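You operate a simulated robot arm through the tools that you are given. There is no shell and no other tool.

The job below is to be done with a simulated two-armed robot. You get a single attempt, and the scene is never put back.

## Task
Press the white lug into the black handle on the lever press.
Fine: lay the handle in the yellow plate, start the lug in its socket, slide in, lever down, then lever up. Set down upright: black handle.

Only the result counts: the job must be done as asked and must still hold three seconds after the hand-in. Knocking over, shifting, dropping, spilling or breaking anything else fails it.

## Robot
Two 7-joint arms with two-finger grippers on one trunk that stands fixed in place. Base frame: the origin is at the foot of the trunk, x ahead of it, y to its left, z up; the work surface is at about z = 90. Units: cm, degrees, N and s.
The left shoulder is at [2.1, 17.5, 147.9], the right one opposite. With the tool pointing down near the work surface each hand reaches from about 10 to 76 cm from the base axis, measured 20 degrees to its own side. Payload 2.94 kg a hand.
Tool frame (each hand has its own): the origin (TCP) lies between the finger pads and is the grasp point; the fingertips stand 3 cm ahead of it; z points along the fingers, y is the line along which they close. The gripper opens to 13.8 cm; its body begins 10.9 cm behind the TCP.
Orientation is that of the tool frame in the base frame, as a unit quaternion [x, y, z, w]. With the fingers straight down and closing along the base's y, the tool's x points along the base's -x, its y along +y and its z along -z.

## Interface
- The arms move only by the tool play_rows. It takes "left_commands", "right_commands" or both (then of equal length, played together; a hand with none holds still); each is a list of rows, each a list of 7 numbers: the shift along the tool's x, y, z in units of 30 mm (1.0 is 30 mm), then the turn, a rotation vector about the tool's x, y, z in units of 4 degrees (1.0 is 4 degrees), then the opening, from 0 (shut) to 1 (fully open). In form: [[x, y, z, ax, ay, az, jaw], ...]. A call has 1 to 20 rows; each row shifts and turns the commanded pose from where the row before left it, along the tool's axes as they then stand. A call with a number of a shift or a turn outside -1 to 1 is refused whole. A row lasts 0.2 s, in which the tool goes at most 5 cm and 8.6 degrees; a call with a longer step from one row to the next is refused whole, and so is a gripper value outside its range. A pose out of reach is approached as far as the arm can. The call stops where the force on the tool passes 40 N (or 10 N more than at its start, if that is more) or the arm is blocked; 0.2 s more then pass. The fingers move at their own pace (about 4.5 cm/s each) and stop on an object; they squeeze with about 23 N. The grip force told is the motor's: it shows also when the fingers shut on nothing. Time passes only in rows, and 0.2 s behind the last, so rows that do not move let the fingers close. The reply holds the time, the measured pose of the TCP, the force on the tool along the base axes, the opening and the grip force, in the units named above and with some noise, with the torque about the TCP (base axes, N m) and any sound that the robot's microphone picked up.
- Cameras (640 x 400 px; columns grow to the right, rows downward): "scene" is now at [5.59, -2.48, 195.02]; the picture's right is [-0.31, -0.95, 0.00], its down [-0.73, 0.24, -0.64] and it looks along [0.61, -0.20, -0.77] (base axes); focal length 343 px, centre (320, 200). "left" rides on the left gripper at [7.1, -1.9, -14.6] in its tool frame; the picture's right is [0.26, 0.96, 0.00], its down [-0.85, 0.23, -0.48] and it looks along [-0.46, 0.12, 0.88] (tool axes); focal length 280 px, centre (320, 200). "right" rides on the right gripper at [7.1, 1.9, -14.6] in its tool frame; the picture's right is [-0.26, 0.96, 0.00], its down [-0.85, -0.23, -0.48] and it looks along [-0.46, -0.12, 0.88] (tool axes); focal length 280 px, centre (320, 200).
- grab_frame(camera): a new picture of that camera. The clock stands still meanwhile.
- slide_trunk(by): moves the trunk up (or, below 0, down) by that many cm; the arms and the scene camera ride with it, the base frame stays. It gives what a move gives, with no picture.
- pan_tilt(pan, tilt): turns the head with the scene camera to pan (to the left, within 120 degrees either way) and tilt (down, from -29 to 69), counted from straight ahead of the robot (the tilt from the chest, where the trunk bows). It gives what a move gives.
- probe_pixels(camera, pixels): there is no depth. For up to 12 entries [column, row, z] of the newest picture of that camera ("zoom" is the newest enlarged one), the place [x, y] in the base frame at which the ray of that pixel passes the height z, good to about 0.2 cm. The clock stands still meanwhile.
- enlarge(camera, box): a new picture of the part [left, top, right, bottom] of that camera's present view, enlarged. The clock stands still meanwhile.
- finish_job(): hands the job in; it is judged then, once.

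Open the grippers and draw the arms clear of the work before you hand the job in, unless the task says otherwise.

The tools are called after "Emit:" as name(argument=value, ...) on one line, values as JSON. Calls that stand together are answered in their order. play_rows: Moves the arms, as the interface text tells. Its arguments: {"type":"object","properties":{"left_commands":{"type":"array","items":{"type":"array","items":{"type":"number"}}},"right_commands":{"type":"array","items":{"type":"array","items":{"type":"number"}}}},"required":[]} The other tools are called the same way: slide_trunk (by) moves the trunk up or down; pan_tilt (pan, tilt) turns the head that bears the scene camera; grab_frame (camera) takes a picture; probe_pixels (camera, pixels) gives the place at which the rays of pixels pass given heights; enlarge (camera, box) takes an enlarged picture of a part of a camera's view; finish_job () hands the job in.

At the start:

```text
time: 0.0
left_tcp_pos: [50.98, -2.75, 144.18]
left_tool_rot: [-0.001, 1.0, 0.0, 0.0]
left_contact_force: [-0.3, -0.6, 0.4]
left_torque: [0.01, 0.03, -0.01]
left_grip_width: 13.79
left_gripper_force: 0.1
right_tcp_pos: [49.24, -51.46, 142.19]
right_tool_rot: [-0.002, 1.0, -0.001, 0.0]
right_contact_force: [0.1, -0.3, 0.2]
right_torque: [-0.01, -0.04, -0.01]
right_grip_width: 13.8
right_gripper_force: 0.1
trunk travel left (down, up): [-65.0, 8.4]
head pan, tilt (commanded): [-17.9, 50.1]
```

scene: 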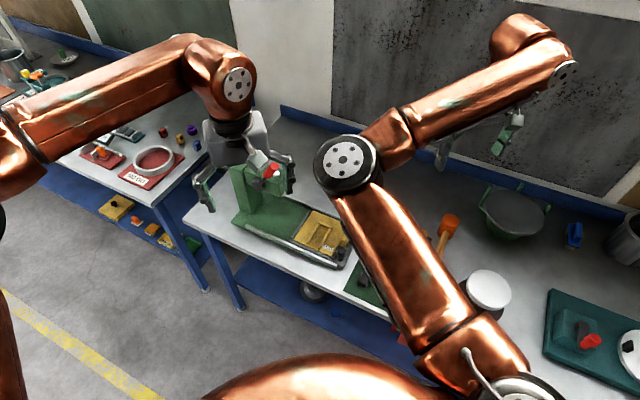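
right: 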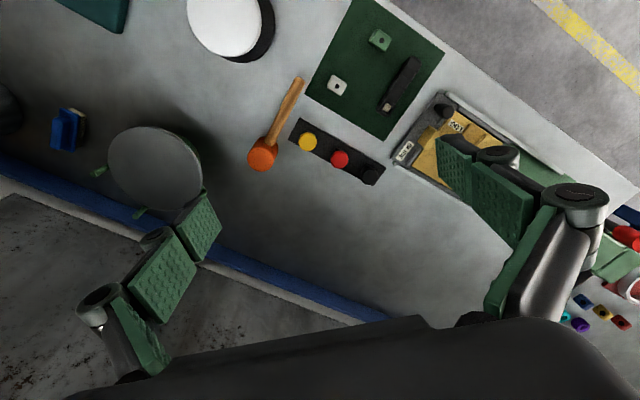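
left: 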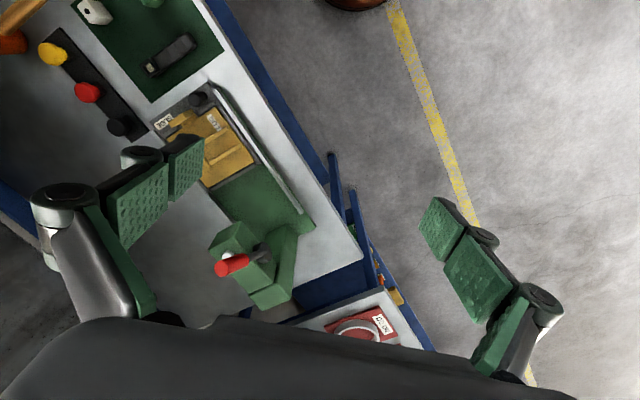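

The pictures show the press (red lever, green body, yellow plate) near scene px (290,215) and a green mat with white lug, green lug and black handle. I take enlarged views to understand the parts.

Emit:
enlarge(camera="right", box=[280, 0, 600, 200])

Emit:
enlarge(camera="left", box=[60, 0, 380, 200])

Emit:
enlarge(camera="left", box=[140, 120, 400, 320])

Emit:
enlarge(camera="scene", box=[180, 120, 440, 320])

```text
2.00 times, centred on (440, 100) of right
```

zoom: 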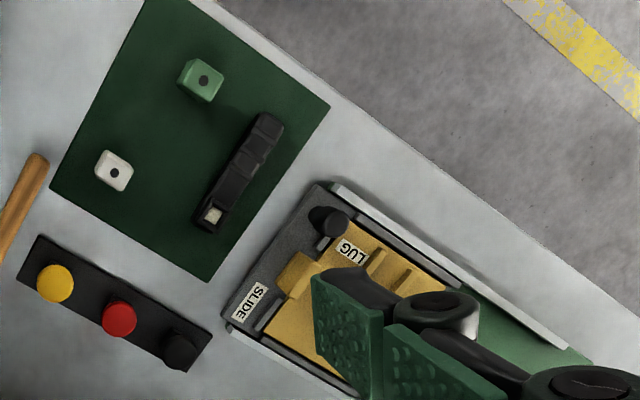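

```text
2.00 times, centred on (220, 100) of left
```

zoom: 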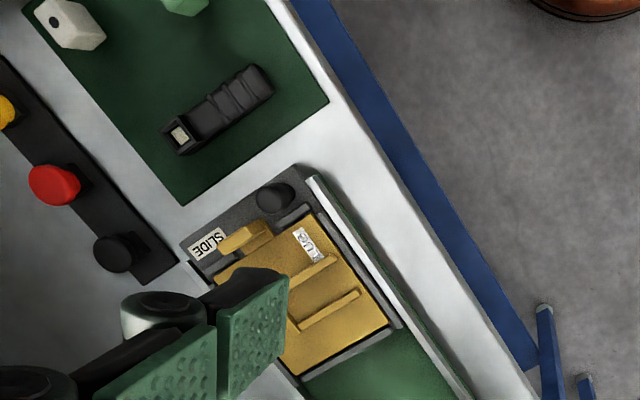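

```text
2.00 times, centred on (270, 220) of left
```

zoom: 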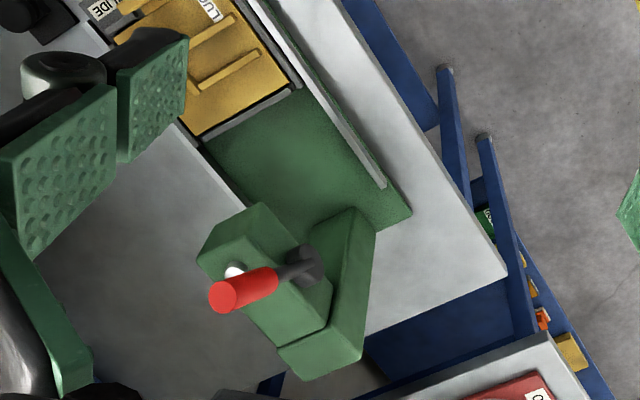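

```text
2.00 times, centred on (310, 220) of scene
```

zoom: 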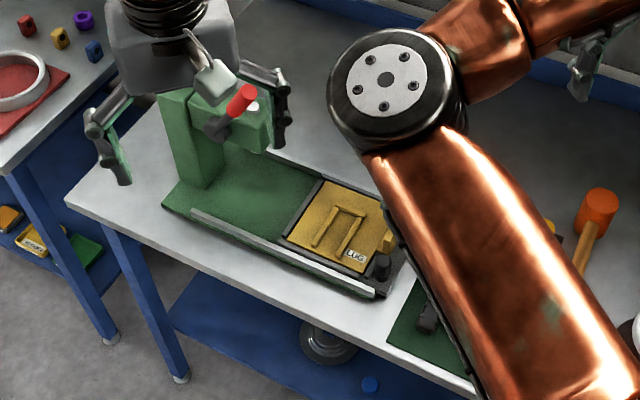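

The zooms show the handle with a light square socket at one end, the plate with two ribs and labels LUG and SLIDE. I probe the main points in the right camera to get their places.

Emit:
probe_pixels(camera="right", pixels=[[385, 107, 92], [414, 61, 92], [337, 86, 92], [381, 40, 92], [406, 150, 93], [444, 110, 93], [307, 141, 93], [339, 159, 93], [370, 175, 93], [356, 0, 90], [444, 52, 90], [384, 140, 90]])

Emit:
probe_pixels(camera="left", pixels=[[200, 98, 93], [165, 122, 93], [214, 124, 93], [182, 118, 93], [215, 90, 92], [150, 68, 92], [185, 42, 92], [92, 12, 92], [230, 270, 115], [320, 225, 90], [200, 190, 92], [258, 160, 92]])

```text
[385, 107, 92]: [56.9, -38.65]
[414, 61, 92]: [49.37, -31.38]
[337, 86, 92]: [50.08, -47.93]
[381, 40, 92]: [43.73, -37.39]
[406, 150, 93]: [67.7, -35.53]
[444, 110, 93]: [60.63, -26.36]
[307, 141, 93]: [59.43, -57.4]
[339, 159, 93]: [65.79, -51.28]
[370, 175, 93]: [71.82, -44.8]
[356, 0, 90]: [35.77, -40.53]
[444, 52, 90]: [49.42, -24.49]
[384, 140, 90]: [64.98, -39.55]
```

```text
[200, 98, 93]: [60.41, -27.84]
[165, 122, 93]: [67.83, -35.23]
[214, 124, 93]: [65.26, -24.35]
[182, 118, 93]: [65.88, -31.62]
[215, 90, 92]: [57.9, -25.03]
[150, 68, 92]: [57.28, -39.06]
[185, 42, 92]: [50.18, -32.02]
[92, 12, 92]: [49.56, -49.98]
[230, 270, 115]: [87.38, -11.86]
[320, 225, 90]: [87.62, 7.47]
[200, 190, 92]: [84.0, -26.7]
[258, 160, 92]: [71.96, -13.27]
```

The right arm's elbow and the left gripper hide the work in the scene view. I draw both arms back (left to about [35,25], right to about [30,-51]) to see it all.

Emit:
play_rows(left_commands=[[0.53, 0.93, 0, 0, 0, 0, 1], [0.53, 0.93, 0, 0, 0, 0, 1], [0.53, 0.93, 0, 0, 0, 0, 1], [0.53, 0.93, 0, 0, 0, 0, 1], [0.53, 0.93, 0, 0, 0, 0, 1], [0.53, 0.93, 0, 0, 0, 0, 1], [0.53, 0.93, 0, 0, 0, 0, 1], [0.53, 0.93, 0, 0, 0, 0, 1], [0.53, 0.93, 0, 0, 0, 0, 1], [0.53, 0.93, 0, 0, 0, 0, 1]], right_commands=[[0.63, -0.2, 0, 0, 0, 0, 1], [0.63, -0.2, 0, 0, 0, 0, 1], [0.63, -0.2, 0, 0, 0, 0, 1], [0.63, -0.2, 0, 0, 0, 0, 1], [0.63, -0.2, 0, 0, 0, 0, 1], [0.63, -0.2, 0, 0, 0, 0, 1], [0.63, -0.2, 0, 0, 0, 0, 1], [0.63, -0.2, 0, 0, 0, 0, 1], [0.63, -0.2, 0, 0, 0, 0, 1], [0.63, -0.2, 0, 0, 0, 0, 1]])

Emit:
grab_frame(camera="scene")

Emit:
grab_frame(camera="left")

Emit:
grab_frame(camera="right")

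```text
time: 2.2
left_tcp_pos: [34.98, 24.96, 144.32]
left_tool_rot: [-0.001, 1.0, -0.001, 0.001]
left_contact_force: [0.0, -0.4, 0.5]
left_torque: [-0.03, -0.02, -0.02]
left_grip_width: 13.81
left_gripper_force: 0.1
right_tcp_pos: [30.12, -57.11, 142.13]
right_tool_rot: [-0.001, 1.0, -0.001, 0.0]
right_contact_force: [-0.3, 1.3, 0.3]
right_torque: [-0.03, 0.01, 0.0]
right_grip_width: 13.8
right_gripper_force: 0.1
trunk travel left (down, up): [-65.0, 8.4]
head pan, tilt (commanded): [-17.9, 50.1]
```

```text
taken
```

scene: 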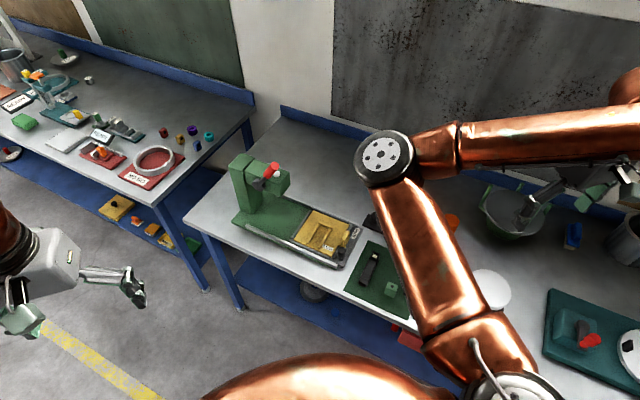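

```text
taken
```

left: 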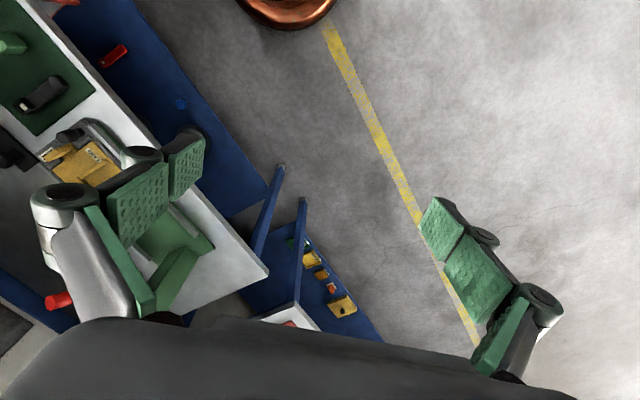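

```text
taken
```

right: 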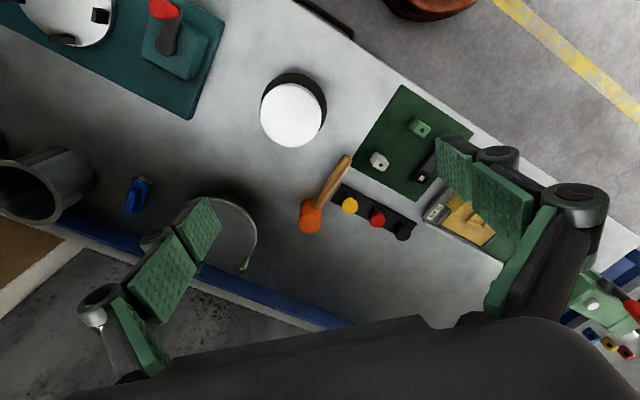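

The press is now free in the scene view around px (270,210), with mat and handle at (370,270). I enlarge both.

Emit:
enlarge(camera="scene", box=[210, 140, 370, 280])

Emit:
enlarge(camera="scene", box=[300, 200, 440, 320])

Emit:
enlarge(camera="right", box=[320, 70, 480, 220])

```text
2.86 times, centred on (290, 210) of scene
```

zoom: 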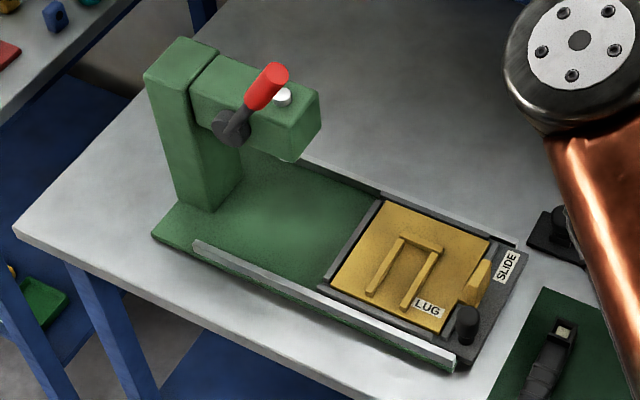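

```text
3.33 times, centred on (370, 260) of scene
```

zoom: 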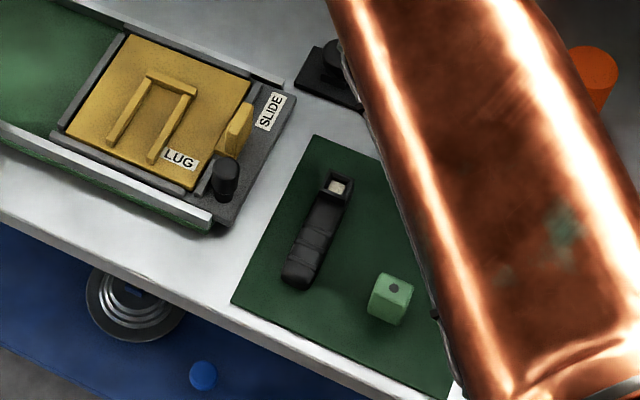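

```text
2.67 times, centred on (400, 145) of right
```

zoom: 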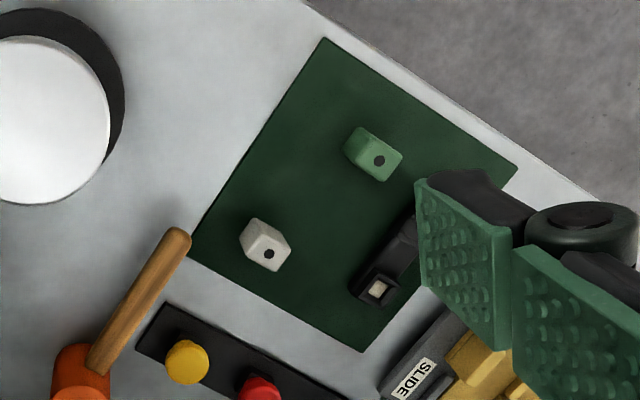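

The U-shaped ribs on the plate lie across the slide with the open side toward the near edge, LUG label at the open end. I bring the right hand over mat and plate (about [55,-34,118]) for a closer look with its camera.

Emit:
play_rows(right_commands=[[-0.69, 0.64, 0.67, 0, 0, 0, 1], [-0.69, 0.64, 0.67, 0, 0, 0, 1], [-0.69, 0.64, 0.67, 0, 0, 0, 1], [-0.69, 0.64, 0.67, 0, 0, 0, 1], [-0.69, 0.64, 0.67, 0, 0, 0, 1], [-0.69, 0.64, 0.67, 0, 0, 0, 1], [-0.69, 0.64, 0.67, 0, 0, 0, 1], [-0.69, 0.64, 0.67, 0, 0, 0, 1], [-0.69, 0.64, 0.67, 0, 0, 0, 1], [-0.69, 0.64, 0.67, 0, 0, 0, 1], [-0.69, 0.64, 0.67, 0, 0, 0, 1], [-0.69, 0.64, 0.67, 0, 0, 0, 1]])

Emit:
grab_frame(camera="right")

Emit:
grab_frame(camera="scene")

```text
time: 4.8
left_tcp_pos: [35.37, 24.88, 144.13]
left_tool_rot: [-0.002, 1.0, -0.001, 0.0]
left_contact_force: [0.5, 0.1, 1.0]
left_torque: [0.0, -0.03, -0.03]
left_grip_width: 13.8
left_gripper_force: 0.1
right_tcp_pos: [55.34, -34.5, 118.13]
right_tool_rot: [-0.001, 1.0, -0.001, 0.0]
right_contact_force: [0.1, 0.4, 0.6]
right_torque: [-0.04, 0.02, 0.0]
right_grip_width: 13.8
right_gripper_force: 0.1
trunk travel left (down, up): [-65.0, 8.4]
head pan, tilt (commanded): [-17.9, 50.1]
```

```text
taken
```

right: 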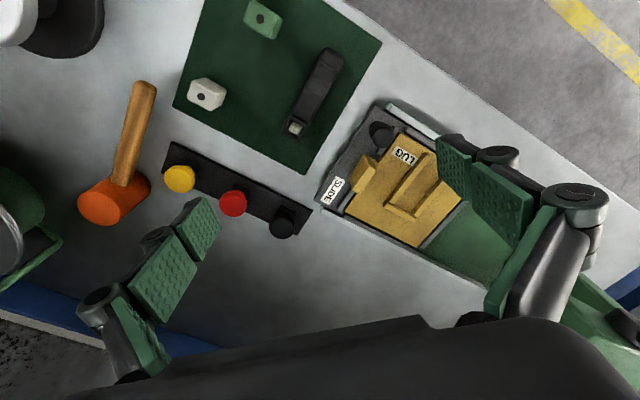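

```text
taken
```

scene: 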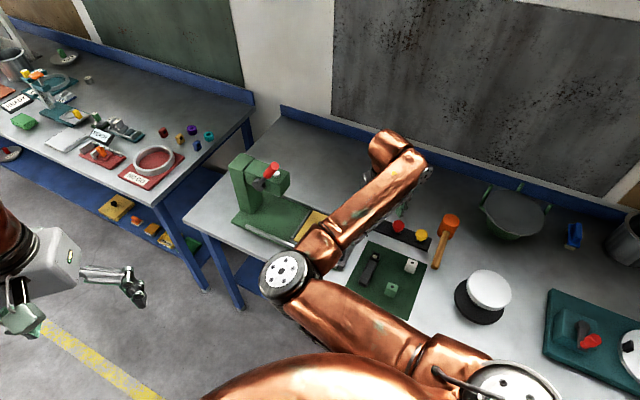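

The right camera now sees plate at px (405,190), handle (315,90) and lugs. I enlarge these parts.

Emit:
enlarge(camera="right", box=[310, 90, 480, 260])

Emit:
enlarge(camera="right", box=[170, 0, 390, 180])

Emit:
enlarge(camera="scene", box=[340, 230, 440, 310])

Emit:
enlarge(camera="scene", box=[220, 140, 340, 260])

```text
2.35 times, centred on (395, 175) of right
```

zoom: 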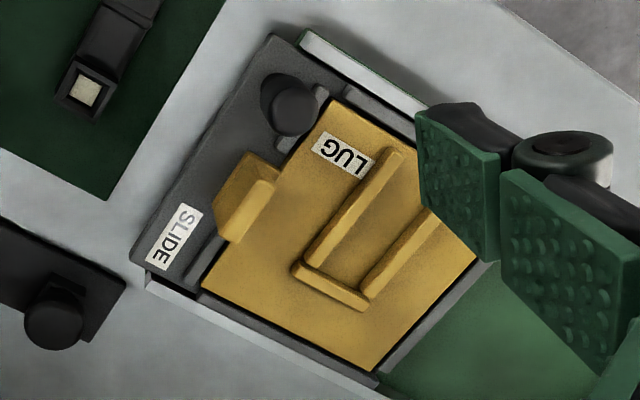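

```text
2.22 times, centred on (280, 90) of right
```

zoom: 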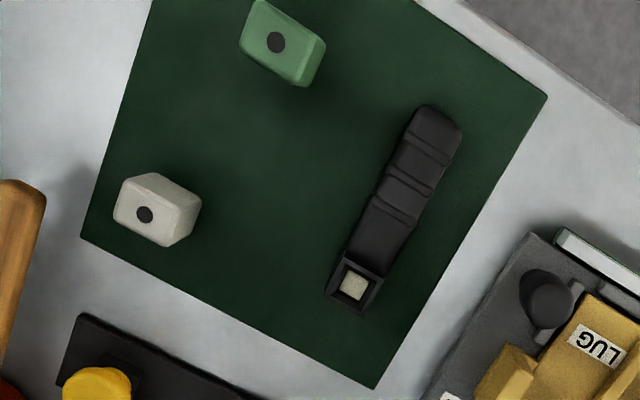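

```text
5.00 times, centred on (390, 270) of scene
```

zoom: 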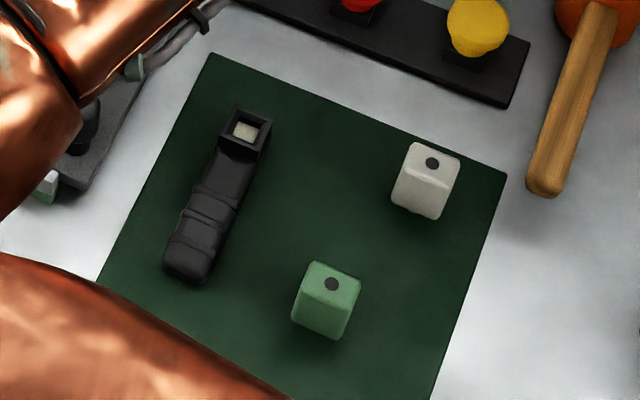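

```text
3.33 times, centred on (280, 200) of scene
```

zoom: 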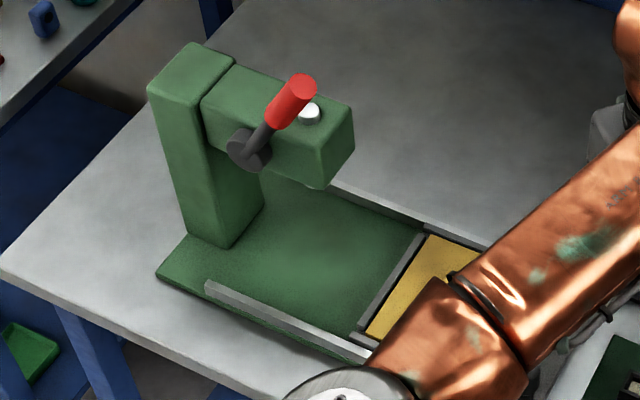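

The lugs look like chamfered blocks with a dot on top, and the handle end has a square well. I lower the hand over the mat for a closer look at lug and socket.

Emit:
play_rows(right_commands=[[0.22, -0.43, 0.9, 0, 0, 0, 1], [0.22, -0.43, 0.9, 0, 0, 0, 1], [0.22, -0.43, 0.9, 0, 0, 0, 1], [0.22, -0.43, 0.9, 0, 0, 0, 1], [0.22, -0.43, 0.9, 0, 0, 0, 1]])

Emit:
grab_frame(camera="right")

Emit:
enlarge(camera="right", box=[220, 0, 480, 200])

Emit:
grab_frame(camera="scene")

```text
time: 6.0
left_tcp_pos: [35.27, 24.88, 144.22]
left_tool_rot: [0.0, 1.0, 0.001, 0.0]
left_contact_force: [-0.3, 0.1, -0.1]
left_torque: [0.04, -0.03, 0.02]
left_grip_width: 13.78
left_gripper_force: 0.1
right_tcp_pos: [52.03, -41.29, 104.58]
right_tool_rot: [-0.002, 1.0, 0.0, 0.0]
right_contact_force: [0.2, -0.2, 0.1]
right_torque: [-0.03, 0.0, -0.04]
right_grip_width: 13.82
right_gripper_force: 0.1
trunk travel left (down, up): [-65.0, 8.4]
head pan, tilt (commanded): [-17.9, 50.1]
```

```text
taken
```

right: 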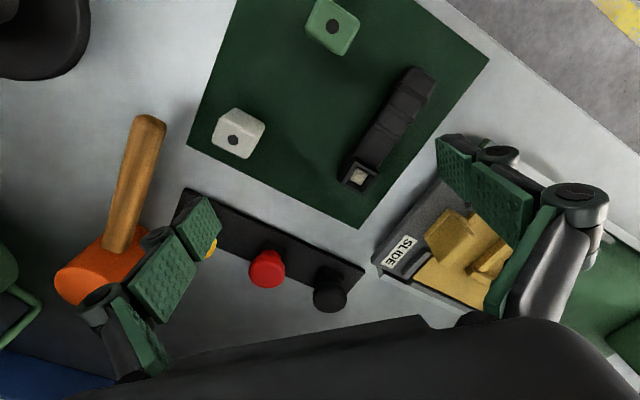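

```text
2.00 times, centred on (350, 100) of right
```

zoom: 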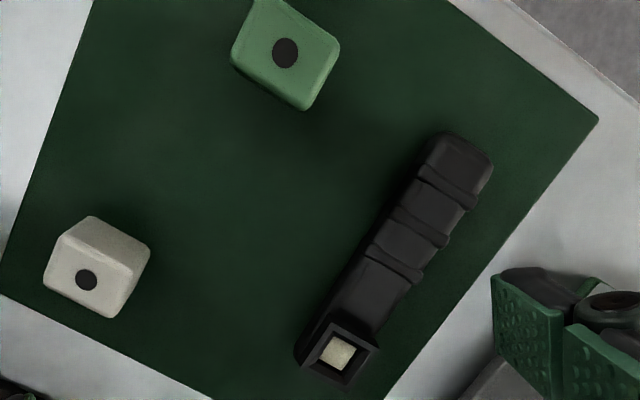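

```text
taken
```

scene: 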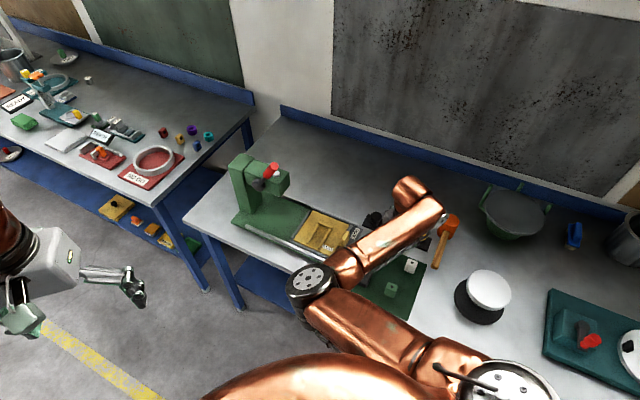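

The lug's bottom isn't visible from above; the socket well (~1.6 cm) seems narrower than the lug. I draw back and tilt the right hand forward to see lug and handle from the side.

Emit:
play_rows(right_commands=[[0.78, -0.17, 0, 0, 0, 0, 1], [0.78, -0.17, 0, 0, 0, 0, 1], [0.78, -0.17, 0, 0, 0, 0, 1], [0.78, -0.17, 0, 0, 0, 0, 1], [0.78, -0.17, 0, 0, 0, 0, 1], [0.78, -0.17, 0, 0, 0, 0, 1], [0, 0, 0, 0, -1, 0, 1], [0, 0, 0, 0, -1, 0, 1], [0, 0, 0, 0, -1, 0, 1], [0, 0, 0, 0, -1, 0, 1], [0, 0, 0, 0, -1, 0, 1], [0, 0, 0, 0, -1, 0, 1], [0, 0, 0, 0, -1, 0, 1], [0, 0, 0, 0, -1, 0, 1], [0, 0, 0, 0, -1, 0, 1]])

Emit:
grab_frame(camera="right")

Emit:
enlarge(camera="right", box=[200, 150, 480, 330])

```text
time: 9.2
left_tcp_pos: [35.22, 24.74, 144.25]
left_tool_rot: [-0.001, 1.0, 0.0, 0.001]
left_contact_force: [-0.6, -0.2, 0.0]
left_torque: [0.0, 0.0, 0.0]
left_grip_width: 13.81
left_gripper_force: 0.1
right_tcp_pos: [38.47, -45.38, 105.57]
right_tool_rot: [-0.003, 0.952, 0.004, 0.306]
right_contact_force: [0.5, -0.1, -1.1]
right_torque: [0.03, -0.01, 0.01]
right_grip_width: 13.79
right_gripper_force: 0.0
right hand out of reach, approached as far as the arm can: row 15
trunk travel left (down, up): [-65.0, 8.4]
head pan, tilt (commanded): [-17.9, 50.1]
```

```text
taken
```

right: 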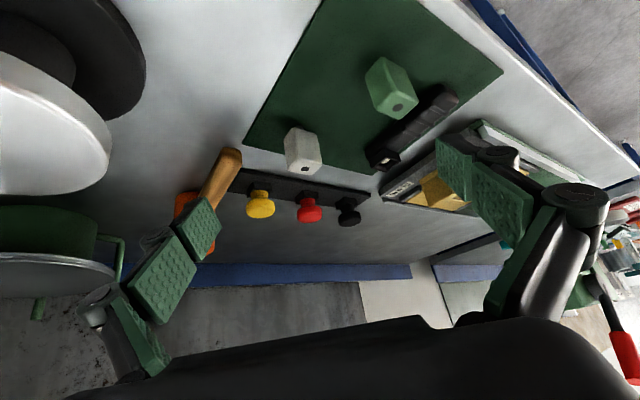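

```text
2.22 times, centred on (340, 240) of right
```

zoom: 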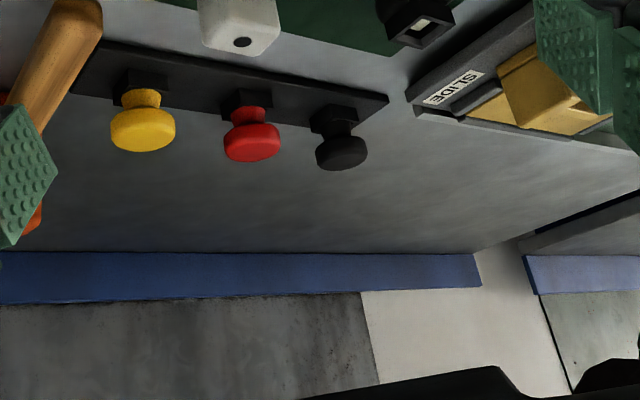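

The camera sees the objects from the side (upside down in the picture). I enlarge the lug/handle region.

Emit:
enlarge(camera="right", box=[260, 40, 480, 200])

Emit:
enlarge(camera="right", box=[270, 115, 350, 185])

Emit:
enlarge(camera="right", box=[350, 50, 470, 180])

```text
2.50 times, centred on (370, 120) of right
```

zoom: 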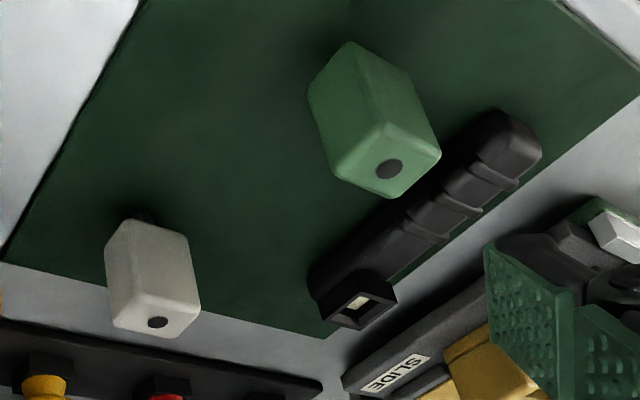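

```text
5.71 times, centred on (310, 150) of right
```

zoom: 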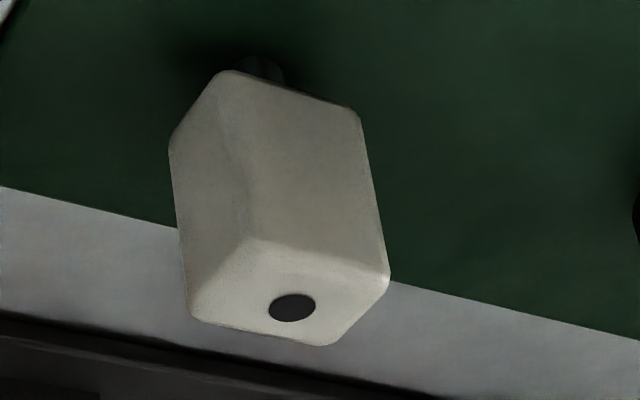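

```text
3.08 times, centred on (410, 115) of right
```

zoom: 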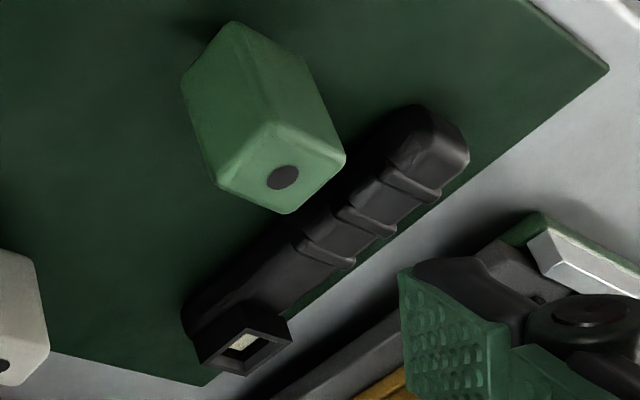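

The white lug stands on a dark round stub at its underside (px ~(265,70) in the zoom), dot on top; the handle has a raised square well. I turn the hand upright again and go above the plate to measure it from above.

Emit:
play_rows(right_commands=[[0, 0, 0, 0, 1, 0, 1], [0, 0, 0, 0, 1, 0, 1], [0, 0, 0, 0, 1, 0, 1], [0, 0, 0, 0, 1, 0, 1], [0, 0, 0, 0, 1, 0, 1], [0, 0, 0, 0, 1, 0, 1], [0, 0, 0, 0, 1, 0, 1], [0, 0, 0, 0, 1, 0, 1], [0, 0, 0, 0, 1, 0, 1], [-0.8, 0.51, -0.23, 0, 0, 0, 1], [-0.8, 0.51, -0.23, 0, 0, 0, 1], [-0.8, 0.51, -0.23, 0, 0, 0, 1], [-0.8, 0.51, -0.23, 0, 0, 0, 1], [-0.8, 0.51, -0.23, 0, 0, 0, 1], [-0.8, 0.51, -0.23, 0, 0, 0, 1], [-0.8, 0.51, -0.23, 0, 0, 0, 1], [-0.8, 0.51, -0.23, 0, 0, 0, 1], [-0.8, 0.51, -0.23, 0, 0, 0, 1]])

Emit:
grab_frame(camera="right")

Emit:
enlarge(camera="right", box=[220, 60, 440, 230])

```text
time: 13.0
left_tcp_pos: [35.42, 24.85, 144.34]
left_tool_rot: [0.0, 1.0, -0.001, 0.0]
left_contact_force: [-0.7, -0.3, -0.5]
left_torque: [-0.02, 0.0, 0.01]
left_grip_width: 13.79
left_gripper_force: 0.1
right_tcp_pos: [59.7, -31.75, 111.71]
right_tool_rot: [-0.001, 1.0, -0.001, -0.001]
right_contact_force: [-0.5, -0.2, -1.0]
right_torque: [0.03, -0.01, 0.0]
right_grip_width: 13.8
right_gripper_force: 0.1
trunk travel left (down, up): [-65.0, 8.4]
head pan, tilt (commanded): [-17.9, 50.1]
```

```text
taken
```

right: 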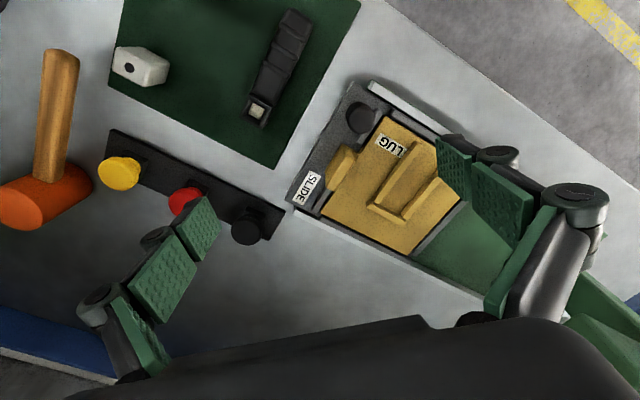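

```text
2.35 times, centred on (330, 145) of right
```

zoom: 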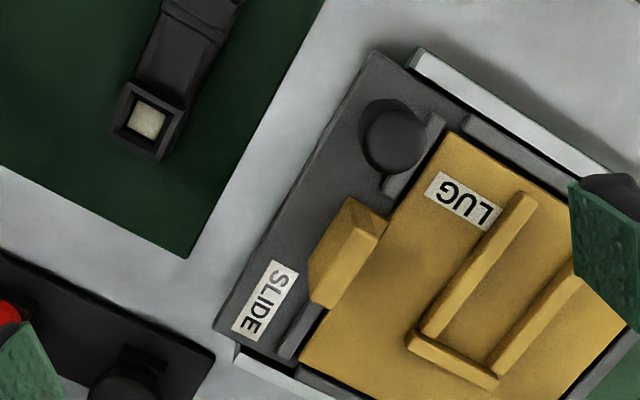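

The plate shows clearly: the black knob, yellow tab and SLIDE label on the grey carrier; U ribs opening toward the near edge. I shift the hand 7 cm further (+y) and 2 in x to see the whole plate and the ram side.

Emit:
play_rows(right_commands=[[-0.2, 0.8, -0.3, 0, 0, 0, 1], [-0.2, 0.8, -0.3, 0, 0, 0, 1], [-0.2, 0.8, -0.3, 0, 0, 0, 1]])

Emit:
grab_frame(camera="right")

Emit:
enlarge(camera="right", box=[200, 50, 440, 230])

```text
time: 13.8
left_tcp_pos: [35.25, 24.81, 144.28]
left_tool_rot: [-0.001, 1.0, -0.001, 0.0]
left_contact_force: [-0.3, -0.1, 0.0]
left_torque: [-0.04, 0.01, 0.0]
left_grip_width: 13.8
left_gripper_force: 0.1
right_tcp_pos: [61.66, -24.57, 114.35]
right_tool_rot: [-0.001, 1.0, -0.002, 0.0]
right_contact_force: [-0.9, -0.3, 0.4]
right_torque: [-0.01, -0.03, -0.02]
right_grip_width: 13.8
right_gripper_force: 0.1
trunk travel left (down, up): [-65.0, 8.4]
head pan, tilt (commanded): [-17.9, 50.1]
```

```text
taken
```

right: 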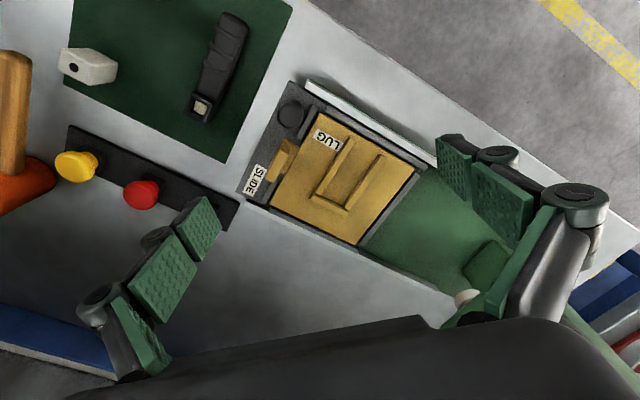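

```text
2.22 times, centred on (320, 140) of right
```

zoom: 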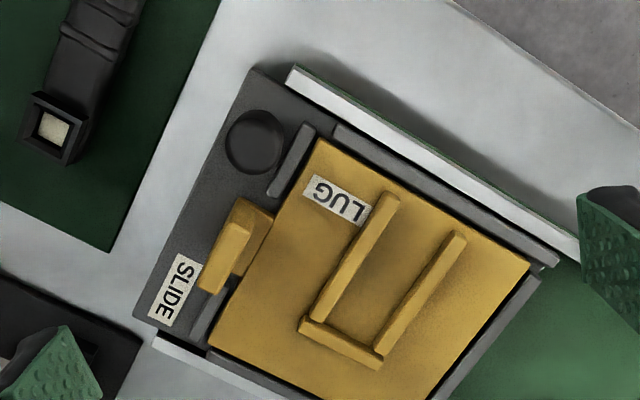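

The whole plate is visible. I probe rib ends, plate corners, knob and tab at likely heights, and take a scene zoom for cross-checking heights.

Emit:
probe_pixels(camera="zoom", pixels=[[318, 140, 92], [530, 265, 92], [210, 340, 92], [300, 322, 93], [382, 365, 93], [392, 195, 93], [458, 236, 93], [255, 140, 95], [225, 255, 94], [335, 200, 92], [52, 127, 92], [340, 345, 93]])

Emit:
probe_pixels(camera="zoom", pixels=[[318, 140, 94], [530, 265, 94], [210, 340, 94], [300, 322, 95], [382, 365, 95], [392, 195, 95], [458, 236, 95], [255, 140, 97], [225, 255, 96], [335, 200, 94], [52, 127, 94], [340, 345, 95]])

Emit:
grab_frame(camera="scene")

Emit:
enlarge(camera="scene", box=[220, 140, 380, 270])

```text
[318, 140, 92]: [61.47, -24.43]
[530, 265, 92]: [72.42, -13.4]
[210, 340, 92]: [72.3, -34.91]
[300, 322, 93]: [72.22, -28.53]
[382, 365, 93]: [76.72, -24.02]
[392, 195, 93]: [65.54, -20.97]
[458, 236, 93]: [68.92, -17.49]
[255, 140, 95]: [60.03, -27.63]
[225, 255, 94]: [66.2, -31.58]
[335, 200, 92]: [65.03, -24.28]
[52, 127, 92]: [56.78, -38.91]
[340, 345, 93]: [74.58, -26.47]
```

```text
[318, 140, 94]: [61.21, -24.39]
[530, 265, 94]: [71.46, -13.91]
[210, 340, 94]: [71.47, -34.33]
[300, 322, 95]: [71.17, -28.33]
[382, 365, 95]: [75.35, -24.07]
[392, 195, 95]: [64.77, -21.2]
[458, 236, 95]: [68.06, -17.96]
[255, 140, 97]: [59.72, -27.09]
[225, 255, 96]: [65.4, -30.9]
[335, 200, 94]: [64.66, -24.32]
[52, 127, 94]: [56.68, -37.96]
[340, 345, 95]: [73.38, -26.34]
```

```text
taken
```

scene: 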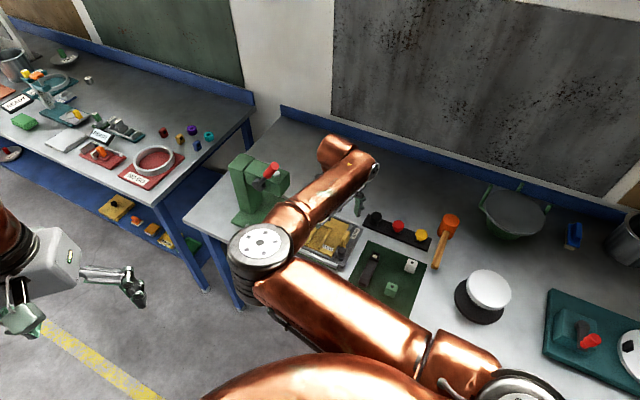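

```text
3.08 times, centred on (300, 205) of scene
```

zoom: 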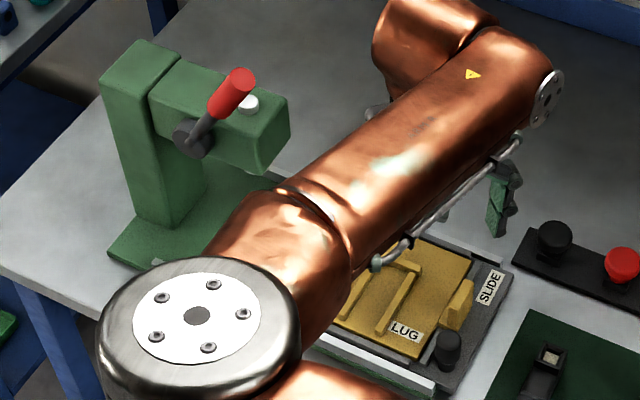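

I probe the same points in the scene zoom (label, U corner, knob, tab, socket, handle ends, press head and lever) to triangulate heights.

Emit:
probe_pixels(camera="zoom", pixels=[[405, 333, 92], [405, 333, 94], [419, 268, 93], [419, 268, 95], [449, 340, 95], [449, 340, 97], [458, 300, 94], [458, 300, 96], [549, 357, 92], [549, 357, 94], [424, 358, 92], [424, 358, 94]])

Emit:
probe_pixels(camera="zoom", pixels=[[240, 78, 110], [240, 78, 115], [240, 78, 120], [248, 103, 110], [248, 103, 115], [290, 125, 110], [290, 125, 115], [180, 60, 110], [180, 60, 115], [192, 138, 108], [168, 228, 90], [262, 172, 108]])

```text
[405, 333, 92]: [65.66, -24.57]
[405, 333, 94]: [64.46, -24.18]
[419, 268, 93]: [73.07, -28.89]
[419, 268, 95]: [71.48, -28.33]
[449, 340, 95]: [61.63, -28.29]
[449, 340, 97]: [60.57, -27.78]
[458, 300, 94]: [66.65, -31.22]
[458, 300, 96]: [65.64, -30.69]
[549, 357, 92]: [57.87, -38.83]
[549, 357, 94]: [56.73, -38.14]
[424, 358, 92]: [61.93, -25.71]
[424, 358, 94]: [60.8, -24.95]
```

```text
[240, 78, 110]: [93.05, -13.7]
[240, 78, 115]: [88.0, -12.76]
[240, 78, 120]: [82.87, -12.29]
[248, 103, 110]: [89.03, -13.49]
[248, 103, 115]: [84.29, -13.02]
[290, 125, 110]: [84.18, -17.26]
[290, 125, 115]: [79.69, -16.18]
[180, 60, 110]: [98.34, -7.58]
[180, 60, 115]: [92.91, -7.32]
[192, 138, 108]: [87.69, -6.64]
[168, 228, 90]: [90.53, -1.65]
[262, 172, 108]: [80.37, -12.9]
```

Plate top comes out at z≈93.5, with the slide axis at about 45°. I enlarge the press head region in the right camera to find the ram.

Emit:
enlarge(camera="right", box=[360, 180, 640, 355])

```text
2.29 times, centred on (500, 268) of right
```

zoom: 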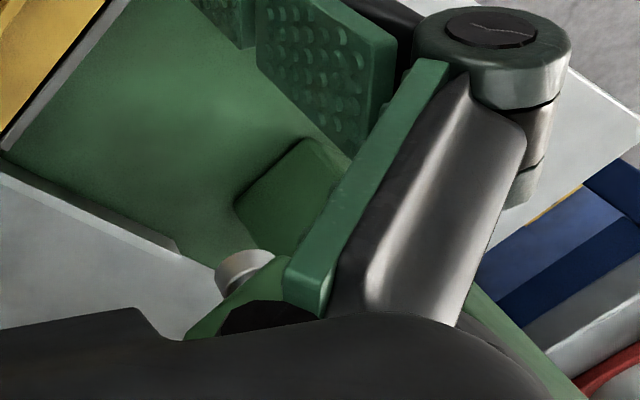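

Triangulating the ram (white cap top in scene, white end below the head in right view) puts it near [83.5,-12.8], in line with the plate's centre line; so the socket must lie at the closed end of the U, beneath the ram after the slide. I go above the handle and turn the hand 42° to line up across it for measuring.

Emit:
play_rows(right_commands=[[0.58, -0.68, 0.5, 0, 0, 0, 1], [0.58, -0.68, 0.5, 0, 0, 0, 1], [0.58, -0.68, 0.5, 0, 0, 0, 1], [0.58, -0.68, 0.5, 0, 0, 0, 1], [0.58, -0.68, 0.5, 0, 0, 0, 1], [0, 0, 0, 0, 0, 0.955, 1], [0, 0, 0, 0, 0, 0.955, 1], [0, 0, 0, 0, 0, 0.955, 1], [0, 0, 0, 0, 0, 0.955, 1], [0, 0, 0, 0, 0, 0.955, 1], [0, 0, 0, 0, 0, 0.955, 1], [0, 0, 0, 0, 0, 0.955, 1], [0, 0, 0, 0, 0, 0.955, 1], [0, 0, 0, 0, 0, 0.955, 1], [0, 0, 0, 0, 0, 0.955, 1], [0, 0, 0, 0, 0, 0.955, 1]])

Emit:
grab_frame(camera="right")

Emit:
enlarge(camera="right", box=[200, 80, 440, 260])

Emit:
grab_frame(camera="scene")

```text
time: 17.2
left_tcp_pos: [35.34, 24.86, 144.26]
left_tool_rot: [-0.001, 1.0, -0.001, 0.001]
left_contact_force: [0.8, 0.2, 0.0]
left_torque: [-0.01, 0.01, 0.03]
left_grip_width: 13.8
left_gripper_force: 0.0
right_tcp_pos: [53.1, -34.7, 106.87]
right_tool_rot: [0.358, 0.934, -0.001, -0.001]
right_contact_force: [0.4, 0.0, 0.4]
right_torque: [-0.01, -0.01, 0.04]
right_grip_width: 13.81
right_gripper_force: 0.0
trunk travel left (down, up): [-65.0, 8.4]
head pan, tilt (commanded): [-17.9, 50.1]
```

```text
taken
```

right: 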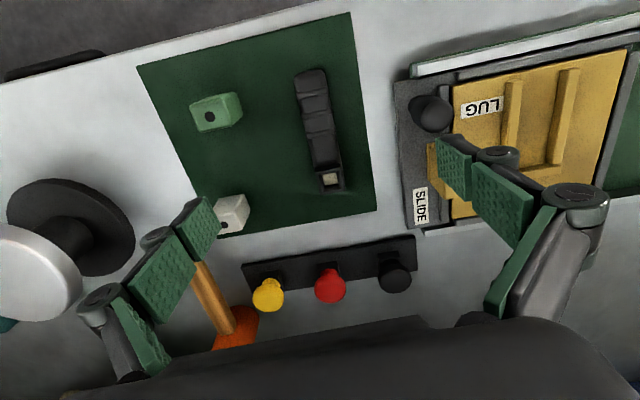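

```text
2.22 times, centred on (320, 170) of right
```

zoom: 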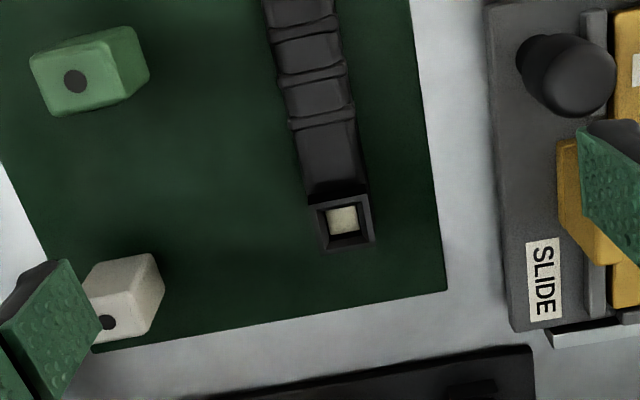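

```text
taken
```

scene: 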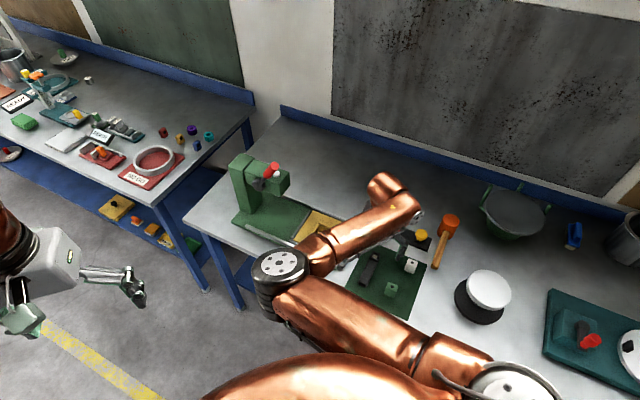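

The hand is now over the handle; socket at px (330,192), plain end at (310,72). I probe handle outline points at several heights.

Emit:
probe_pixels(camera="zoom", pixels=[[306, 205, 94], [366, 196, 94], [374, 242, 94], [323, 252, 94], [342, 220, 94], [342, 220, 92], [300, 190, 92], [368, 185, 92], [290, 120, 93], [352, 110, 93], [342, 220, 93], [108, 322, 94]])

Emit:
probe_pixels(camera="right", pixels=[[295, 80, 92], [325, 73, 92], [310, 72, 92], [310, 72, 94], [332, 172, 92], [231, 230, 94], [220, 112, 94], [322, 188, 92], [216, 232, 94], [247, 205, 94], [219, 113, 92], [345, 160, 90]])

Emit:
enlarge(camera="right", box=[280, 60, 380, 210])

Emit:
enlarge(camera="scene", box=[340, 230, 440, 310])

```text
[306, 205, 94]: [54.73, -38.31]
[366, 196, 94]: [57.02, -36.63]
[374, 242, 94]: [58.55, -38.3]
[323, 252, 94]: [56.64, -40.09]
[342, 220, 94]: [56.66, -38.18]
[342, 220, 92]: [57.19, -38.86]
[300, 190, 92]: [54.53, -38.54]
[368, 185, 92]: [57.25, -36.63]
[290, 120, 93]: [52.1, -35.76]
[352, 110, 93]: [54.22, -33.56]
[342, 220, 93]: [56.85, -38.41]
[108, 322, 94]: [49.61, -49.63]
```

```text
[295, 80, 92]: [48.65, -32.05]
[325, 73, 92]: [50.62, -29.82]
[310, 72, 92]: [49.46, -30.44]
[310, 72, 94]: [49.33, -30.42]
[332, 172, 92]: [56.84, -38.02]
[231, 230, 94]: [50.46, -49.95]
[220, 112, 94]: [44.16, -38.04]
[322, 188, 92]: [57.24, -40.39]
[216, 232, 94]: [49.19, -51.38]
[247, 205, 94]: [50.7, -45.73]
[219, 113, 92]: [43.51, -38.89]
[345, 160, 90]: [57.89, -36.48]
```

```text
2.67 times, centred on (330, 135) of right
```

zoom: 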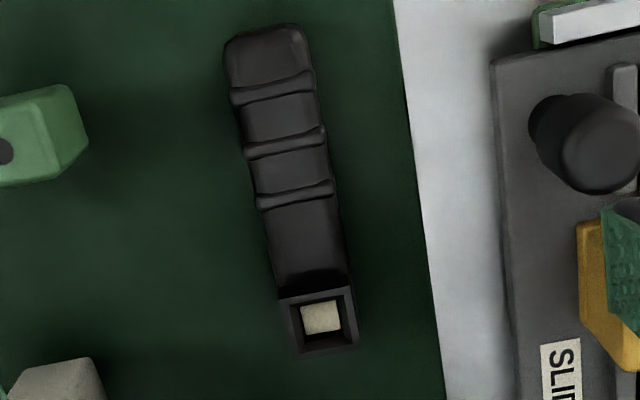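

```text
5.00 times, centred on (390, 270) of scene
```

zoom: 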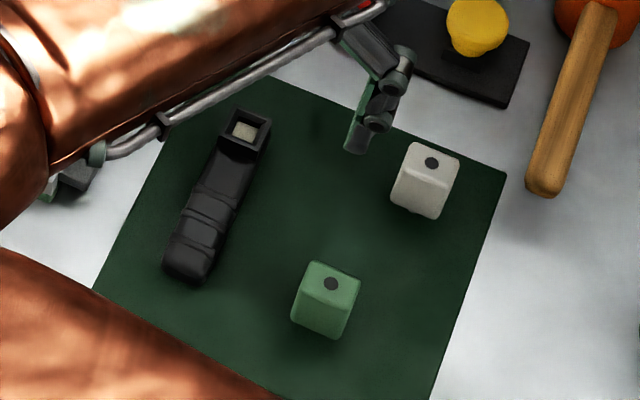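

I triangulate the collar top and both lug tops with the scene zoom.

Emit:
probe_pixels(camera="zoom", pixels=[[237, 108, 94], [271, 118, 94], [256, 150, 94], [222, 141, 94], [246, 129, 94], [246, 129, 95], [246, 129, 93], [432, 163, 94], [432, 163, 96], [332, 284, 94], [332, 284, 96], [185, 280, 90.5]])

Emit:
probe_pixels(camera="right", pixels=[[224, 229, 94], [224, 229, 96], [210, 117, 94], [210, 117, 96], [330, 192, 95], [330, 192, 94]])

```text
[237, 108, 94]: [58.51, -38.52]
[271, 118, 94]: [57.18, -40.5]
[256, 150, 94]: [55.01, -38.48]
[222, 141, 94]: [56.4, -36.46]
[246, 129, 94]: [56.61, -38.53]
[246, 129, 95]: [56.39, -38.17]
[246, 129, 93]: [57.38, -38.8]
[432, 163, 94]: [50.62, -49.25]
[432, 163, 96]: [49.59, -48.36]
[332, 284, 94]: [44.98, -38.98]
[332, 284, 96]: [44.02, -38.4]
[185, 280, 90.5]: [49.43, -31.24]
```

```text
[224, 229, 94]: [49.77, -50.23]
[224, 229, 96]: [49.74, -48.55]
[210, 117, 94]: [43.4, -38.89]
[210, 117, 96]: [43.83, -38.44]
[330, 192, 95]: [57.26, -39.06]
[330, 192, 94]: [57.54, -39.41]
```

Both cameras agree: collar top at z≈94, centre [56.75,-38.4]; white lug centre [49.65,-48.45], top z≈96. I enlarge the handle in the scene view to triangulate the body height.

Emit:
enlarge(camera="scene", box=[350, 240, 400, 295])

Emit:
enlarge(camera="right", box=[280, 60, 380, 200])

```text
7.27 times, centred on (375, 268) of scene
```

zoom: 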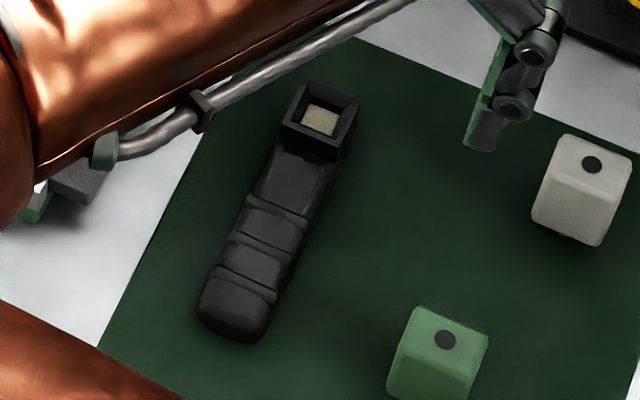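

```text
2.86 times, centred on (330, 130) of right
```

zoom: 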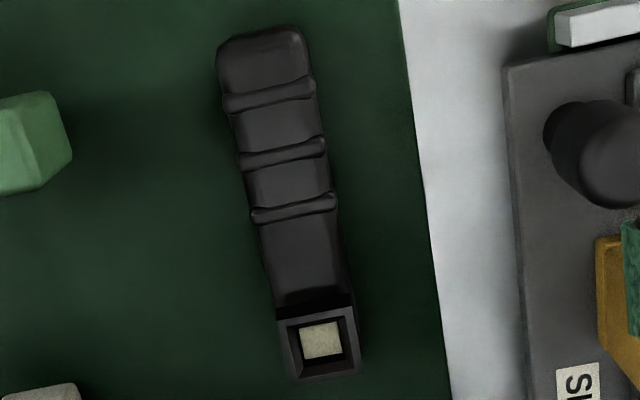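

I probe the three ring centres in both cameras for the body height.

Emit:
probe_pixels(camera="scene", pixels=[[364.7, 279.7, 92], [364.7, 279.7, 93], [364.7, 279.7, 94], [367, 273.9, 93], [369.5, 269.4, 93], [375, 256, 94]])

Emit:
probe_pixels(camera="right", pixels=[[311.8, 93.3, 92], [311.8, 93.3, 93], [311.8, 93.3, 94], [317.1, 113.2, 93], [320.6, 133.5, 93], [320, 149, 93]])

```text
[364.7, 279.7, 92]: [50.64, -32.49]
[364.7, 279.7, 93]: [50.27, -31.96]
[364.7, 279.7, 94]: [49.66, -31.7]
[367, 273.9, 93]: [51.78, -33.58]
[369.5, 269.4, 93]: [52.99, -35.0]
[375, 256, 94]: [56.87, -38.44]
```

```text
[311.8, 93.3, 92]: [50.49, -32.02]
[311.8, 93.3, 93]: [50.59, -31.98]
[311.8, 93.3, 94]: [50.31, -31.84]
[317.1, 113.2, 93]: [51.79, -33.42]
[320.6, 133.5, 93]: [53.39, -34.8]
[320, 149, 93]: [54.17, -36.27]
```

The body top is only about z 92.8, so I will grip the taller collar (top 94) with the tips kept above the rib height. I turn 4° more, move over the collar centre [56.75,-38.4] and come down to a hover with the jaws half open.

Emit:
play_rows(right_commands=[[0, 0, 0, 0, 0, 1, 0.6], [-0.58, 0, 0, 0, 0, 0, 0.6], [-0.58, 0, 0, 0, 0, 0, 0.6], [-0.58, 0, 0, 0, 0, 0, 0.6], [0, 0, 0.6, 0, 0, 0, 0.6], [0, 0, 0.6, 0, 0, 0, 0.6], [0, 0, 0.6, 0, 0, 0, 0.6], [0, 0, 0, 0, 0, 0, 0.6]])

Emit:
grab_frame(camera="right")

Emit:
enlarge(camera="right", box=[220, 80, 420, 240])

```text
time: 19.0
left_tcp_pos: [35.29, 24.86, 144.24]
left_tool_rot: [-0.001, 1.0, -0.001, 0.0]
left_contact_force: [0.2, -0.1, 0.0]
left_torque: [-0.01, -0.01, -0.03]
left_grip_width: 13.79
left_gripper_force: 0.1
right_tcp_pos: [57.1, -38.33, 101.74]
right_tool_rot: [0.39, 0.921, -0.001, 0.001]
right_contact_force: [0.0, -0.8, 0.3]
right_torque: [0.01, 0.01, -0.05]
right_grip_width: 8.28
right_gripper_force: 0.1
trunk travel left (down, up): [-65.0, 8.4]
head pan, tilt (commanded): [-17.9, 50.1]
```

```text
taken
```

right: 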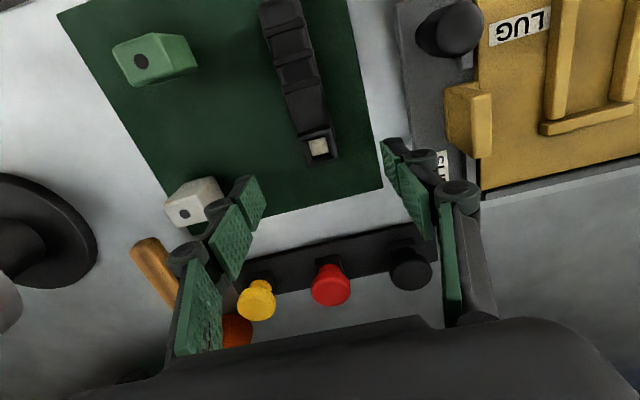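

```text
2.50 times, centred on (320, 160) of right
```

zoom: 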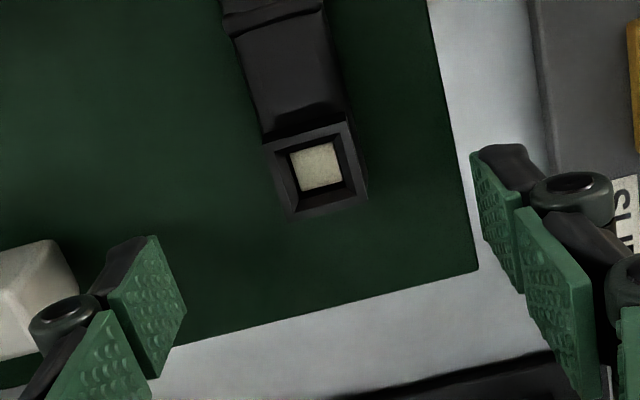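

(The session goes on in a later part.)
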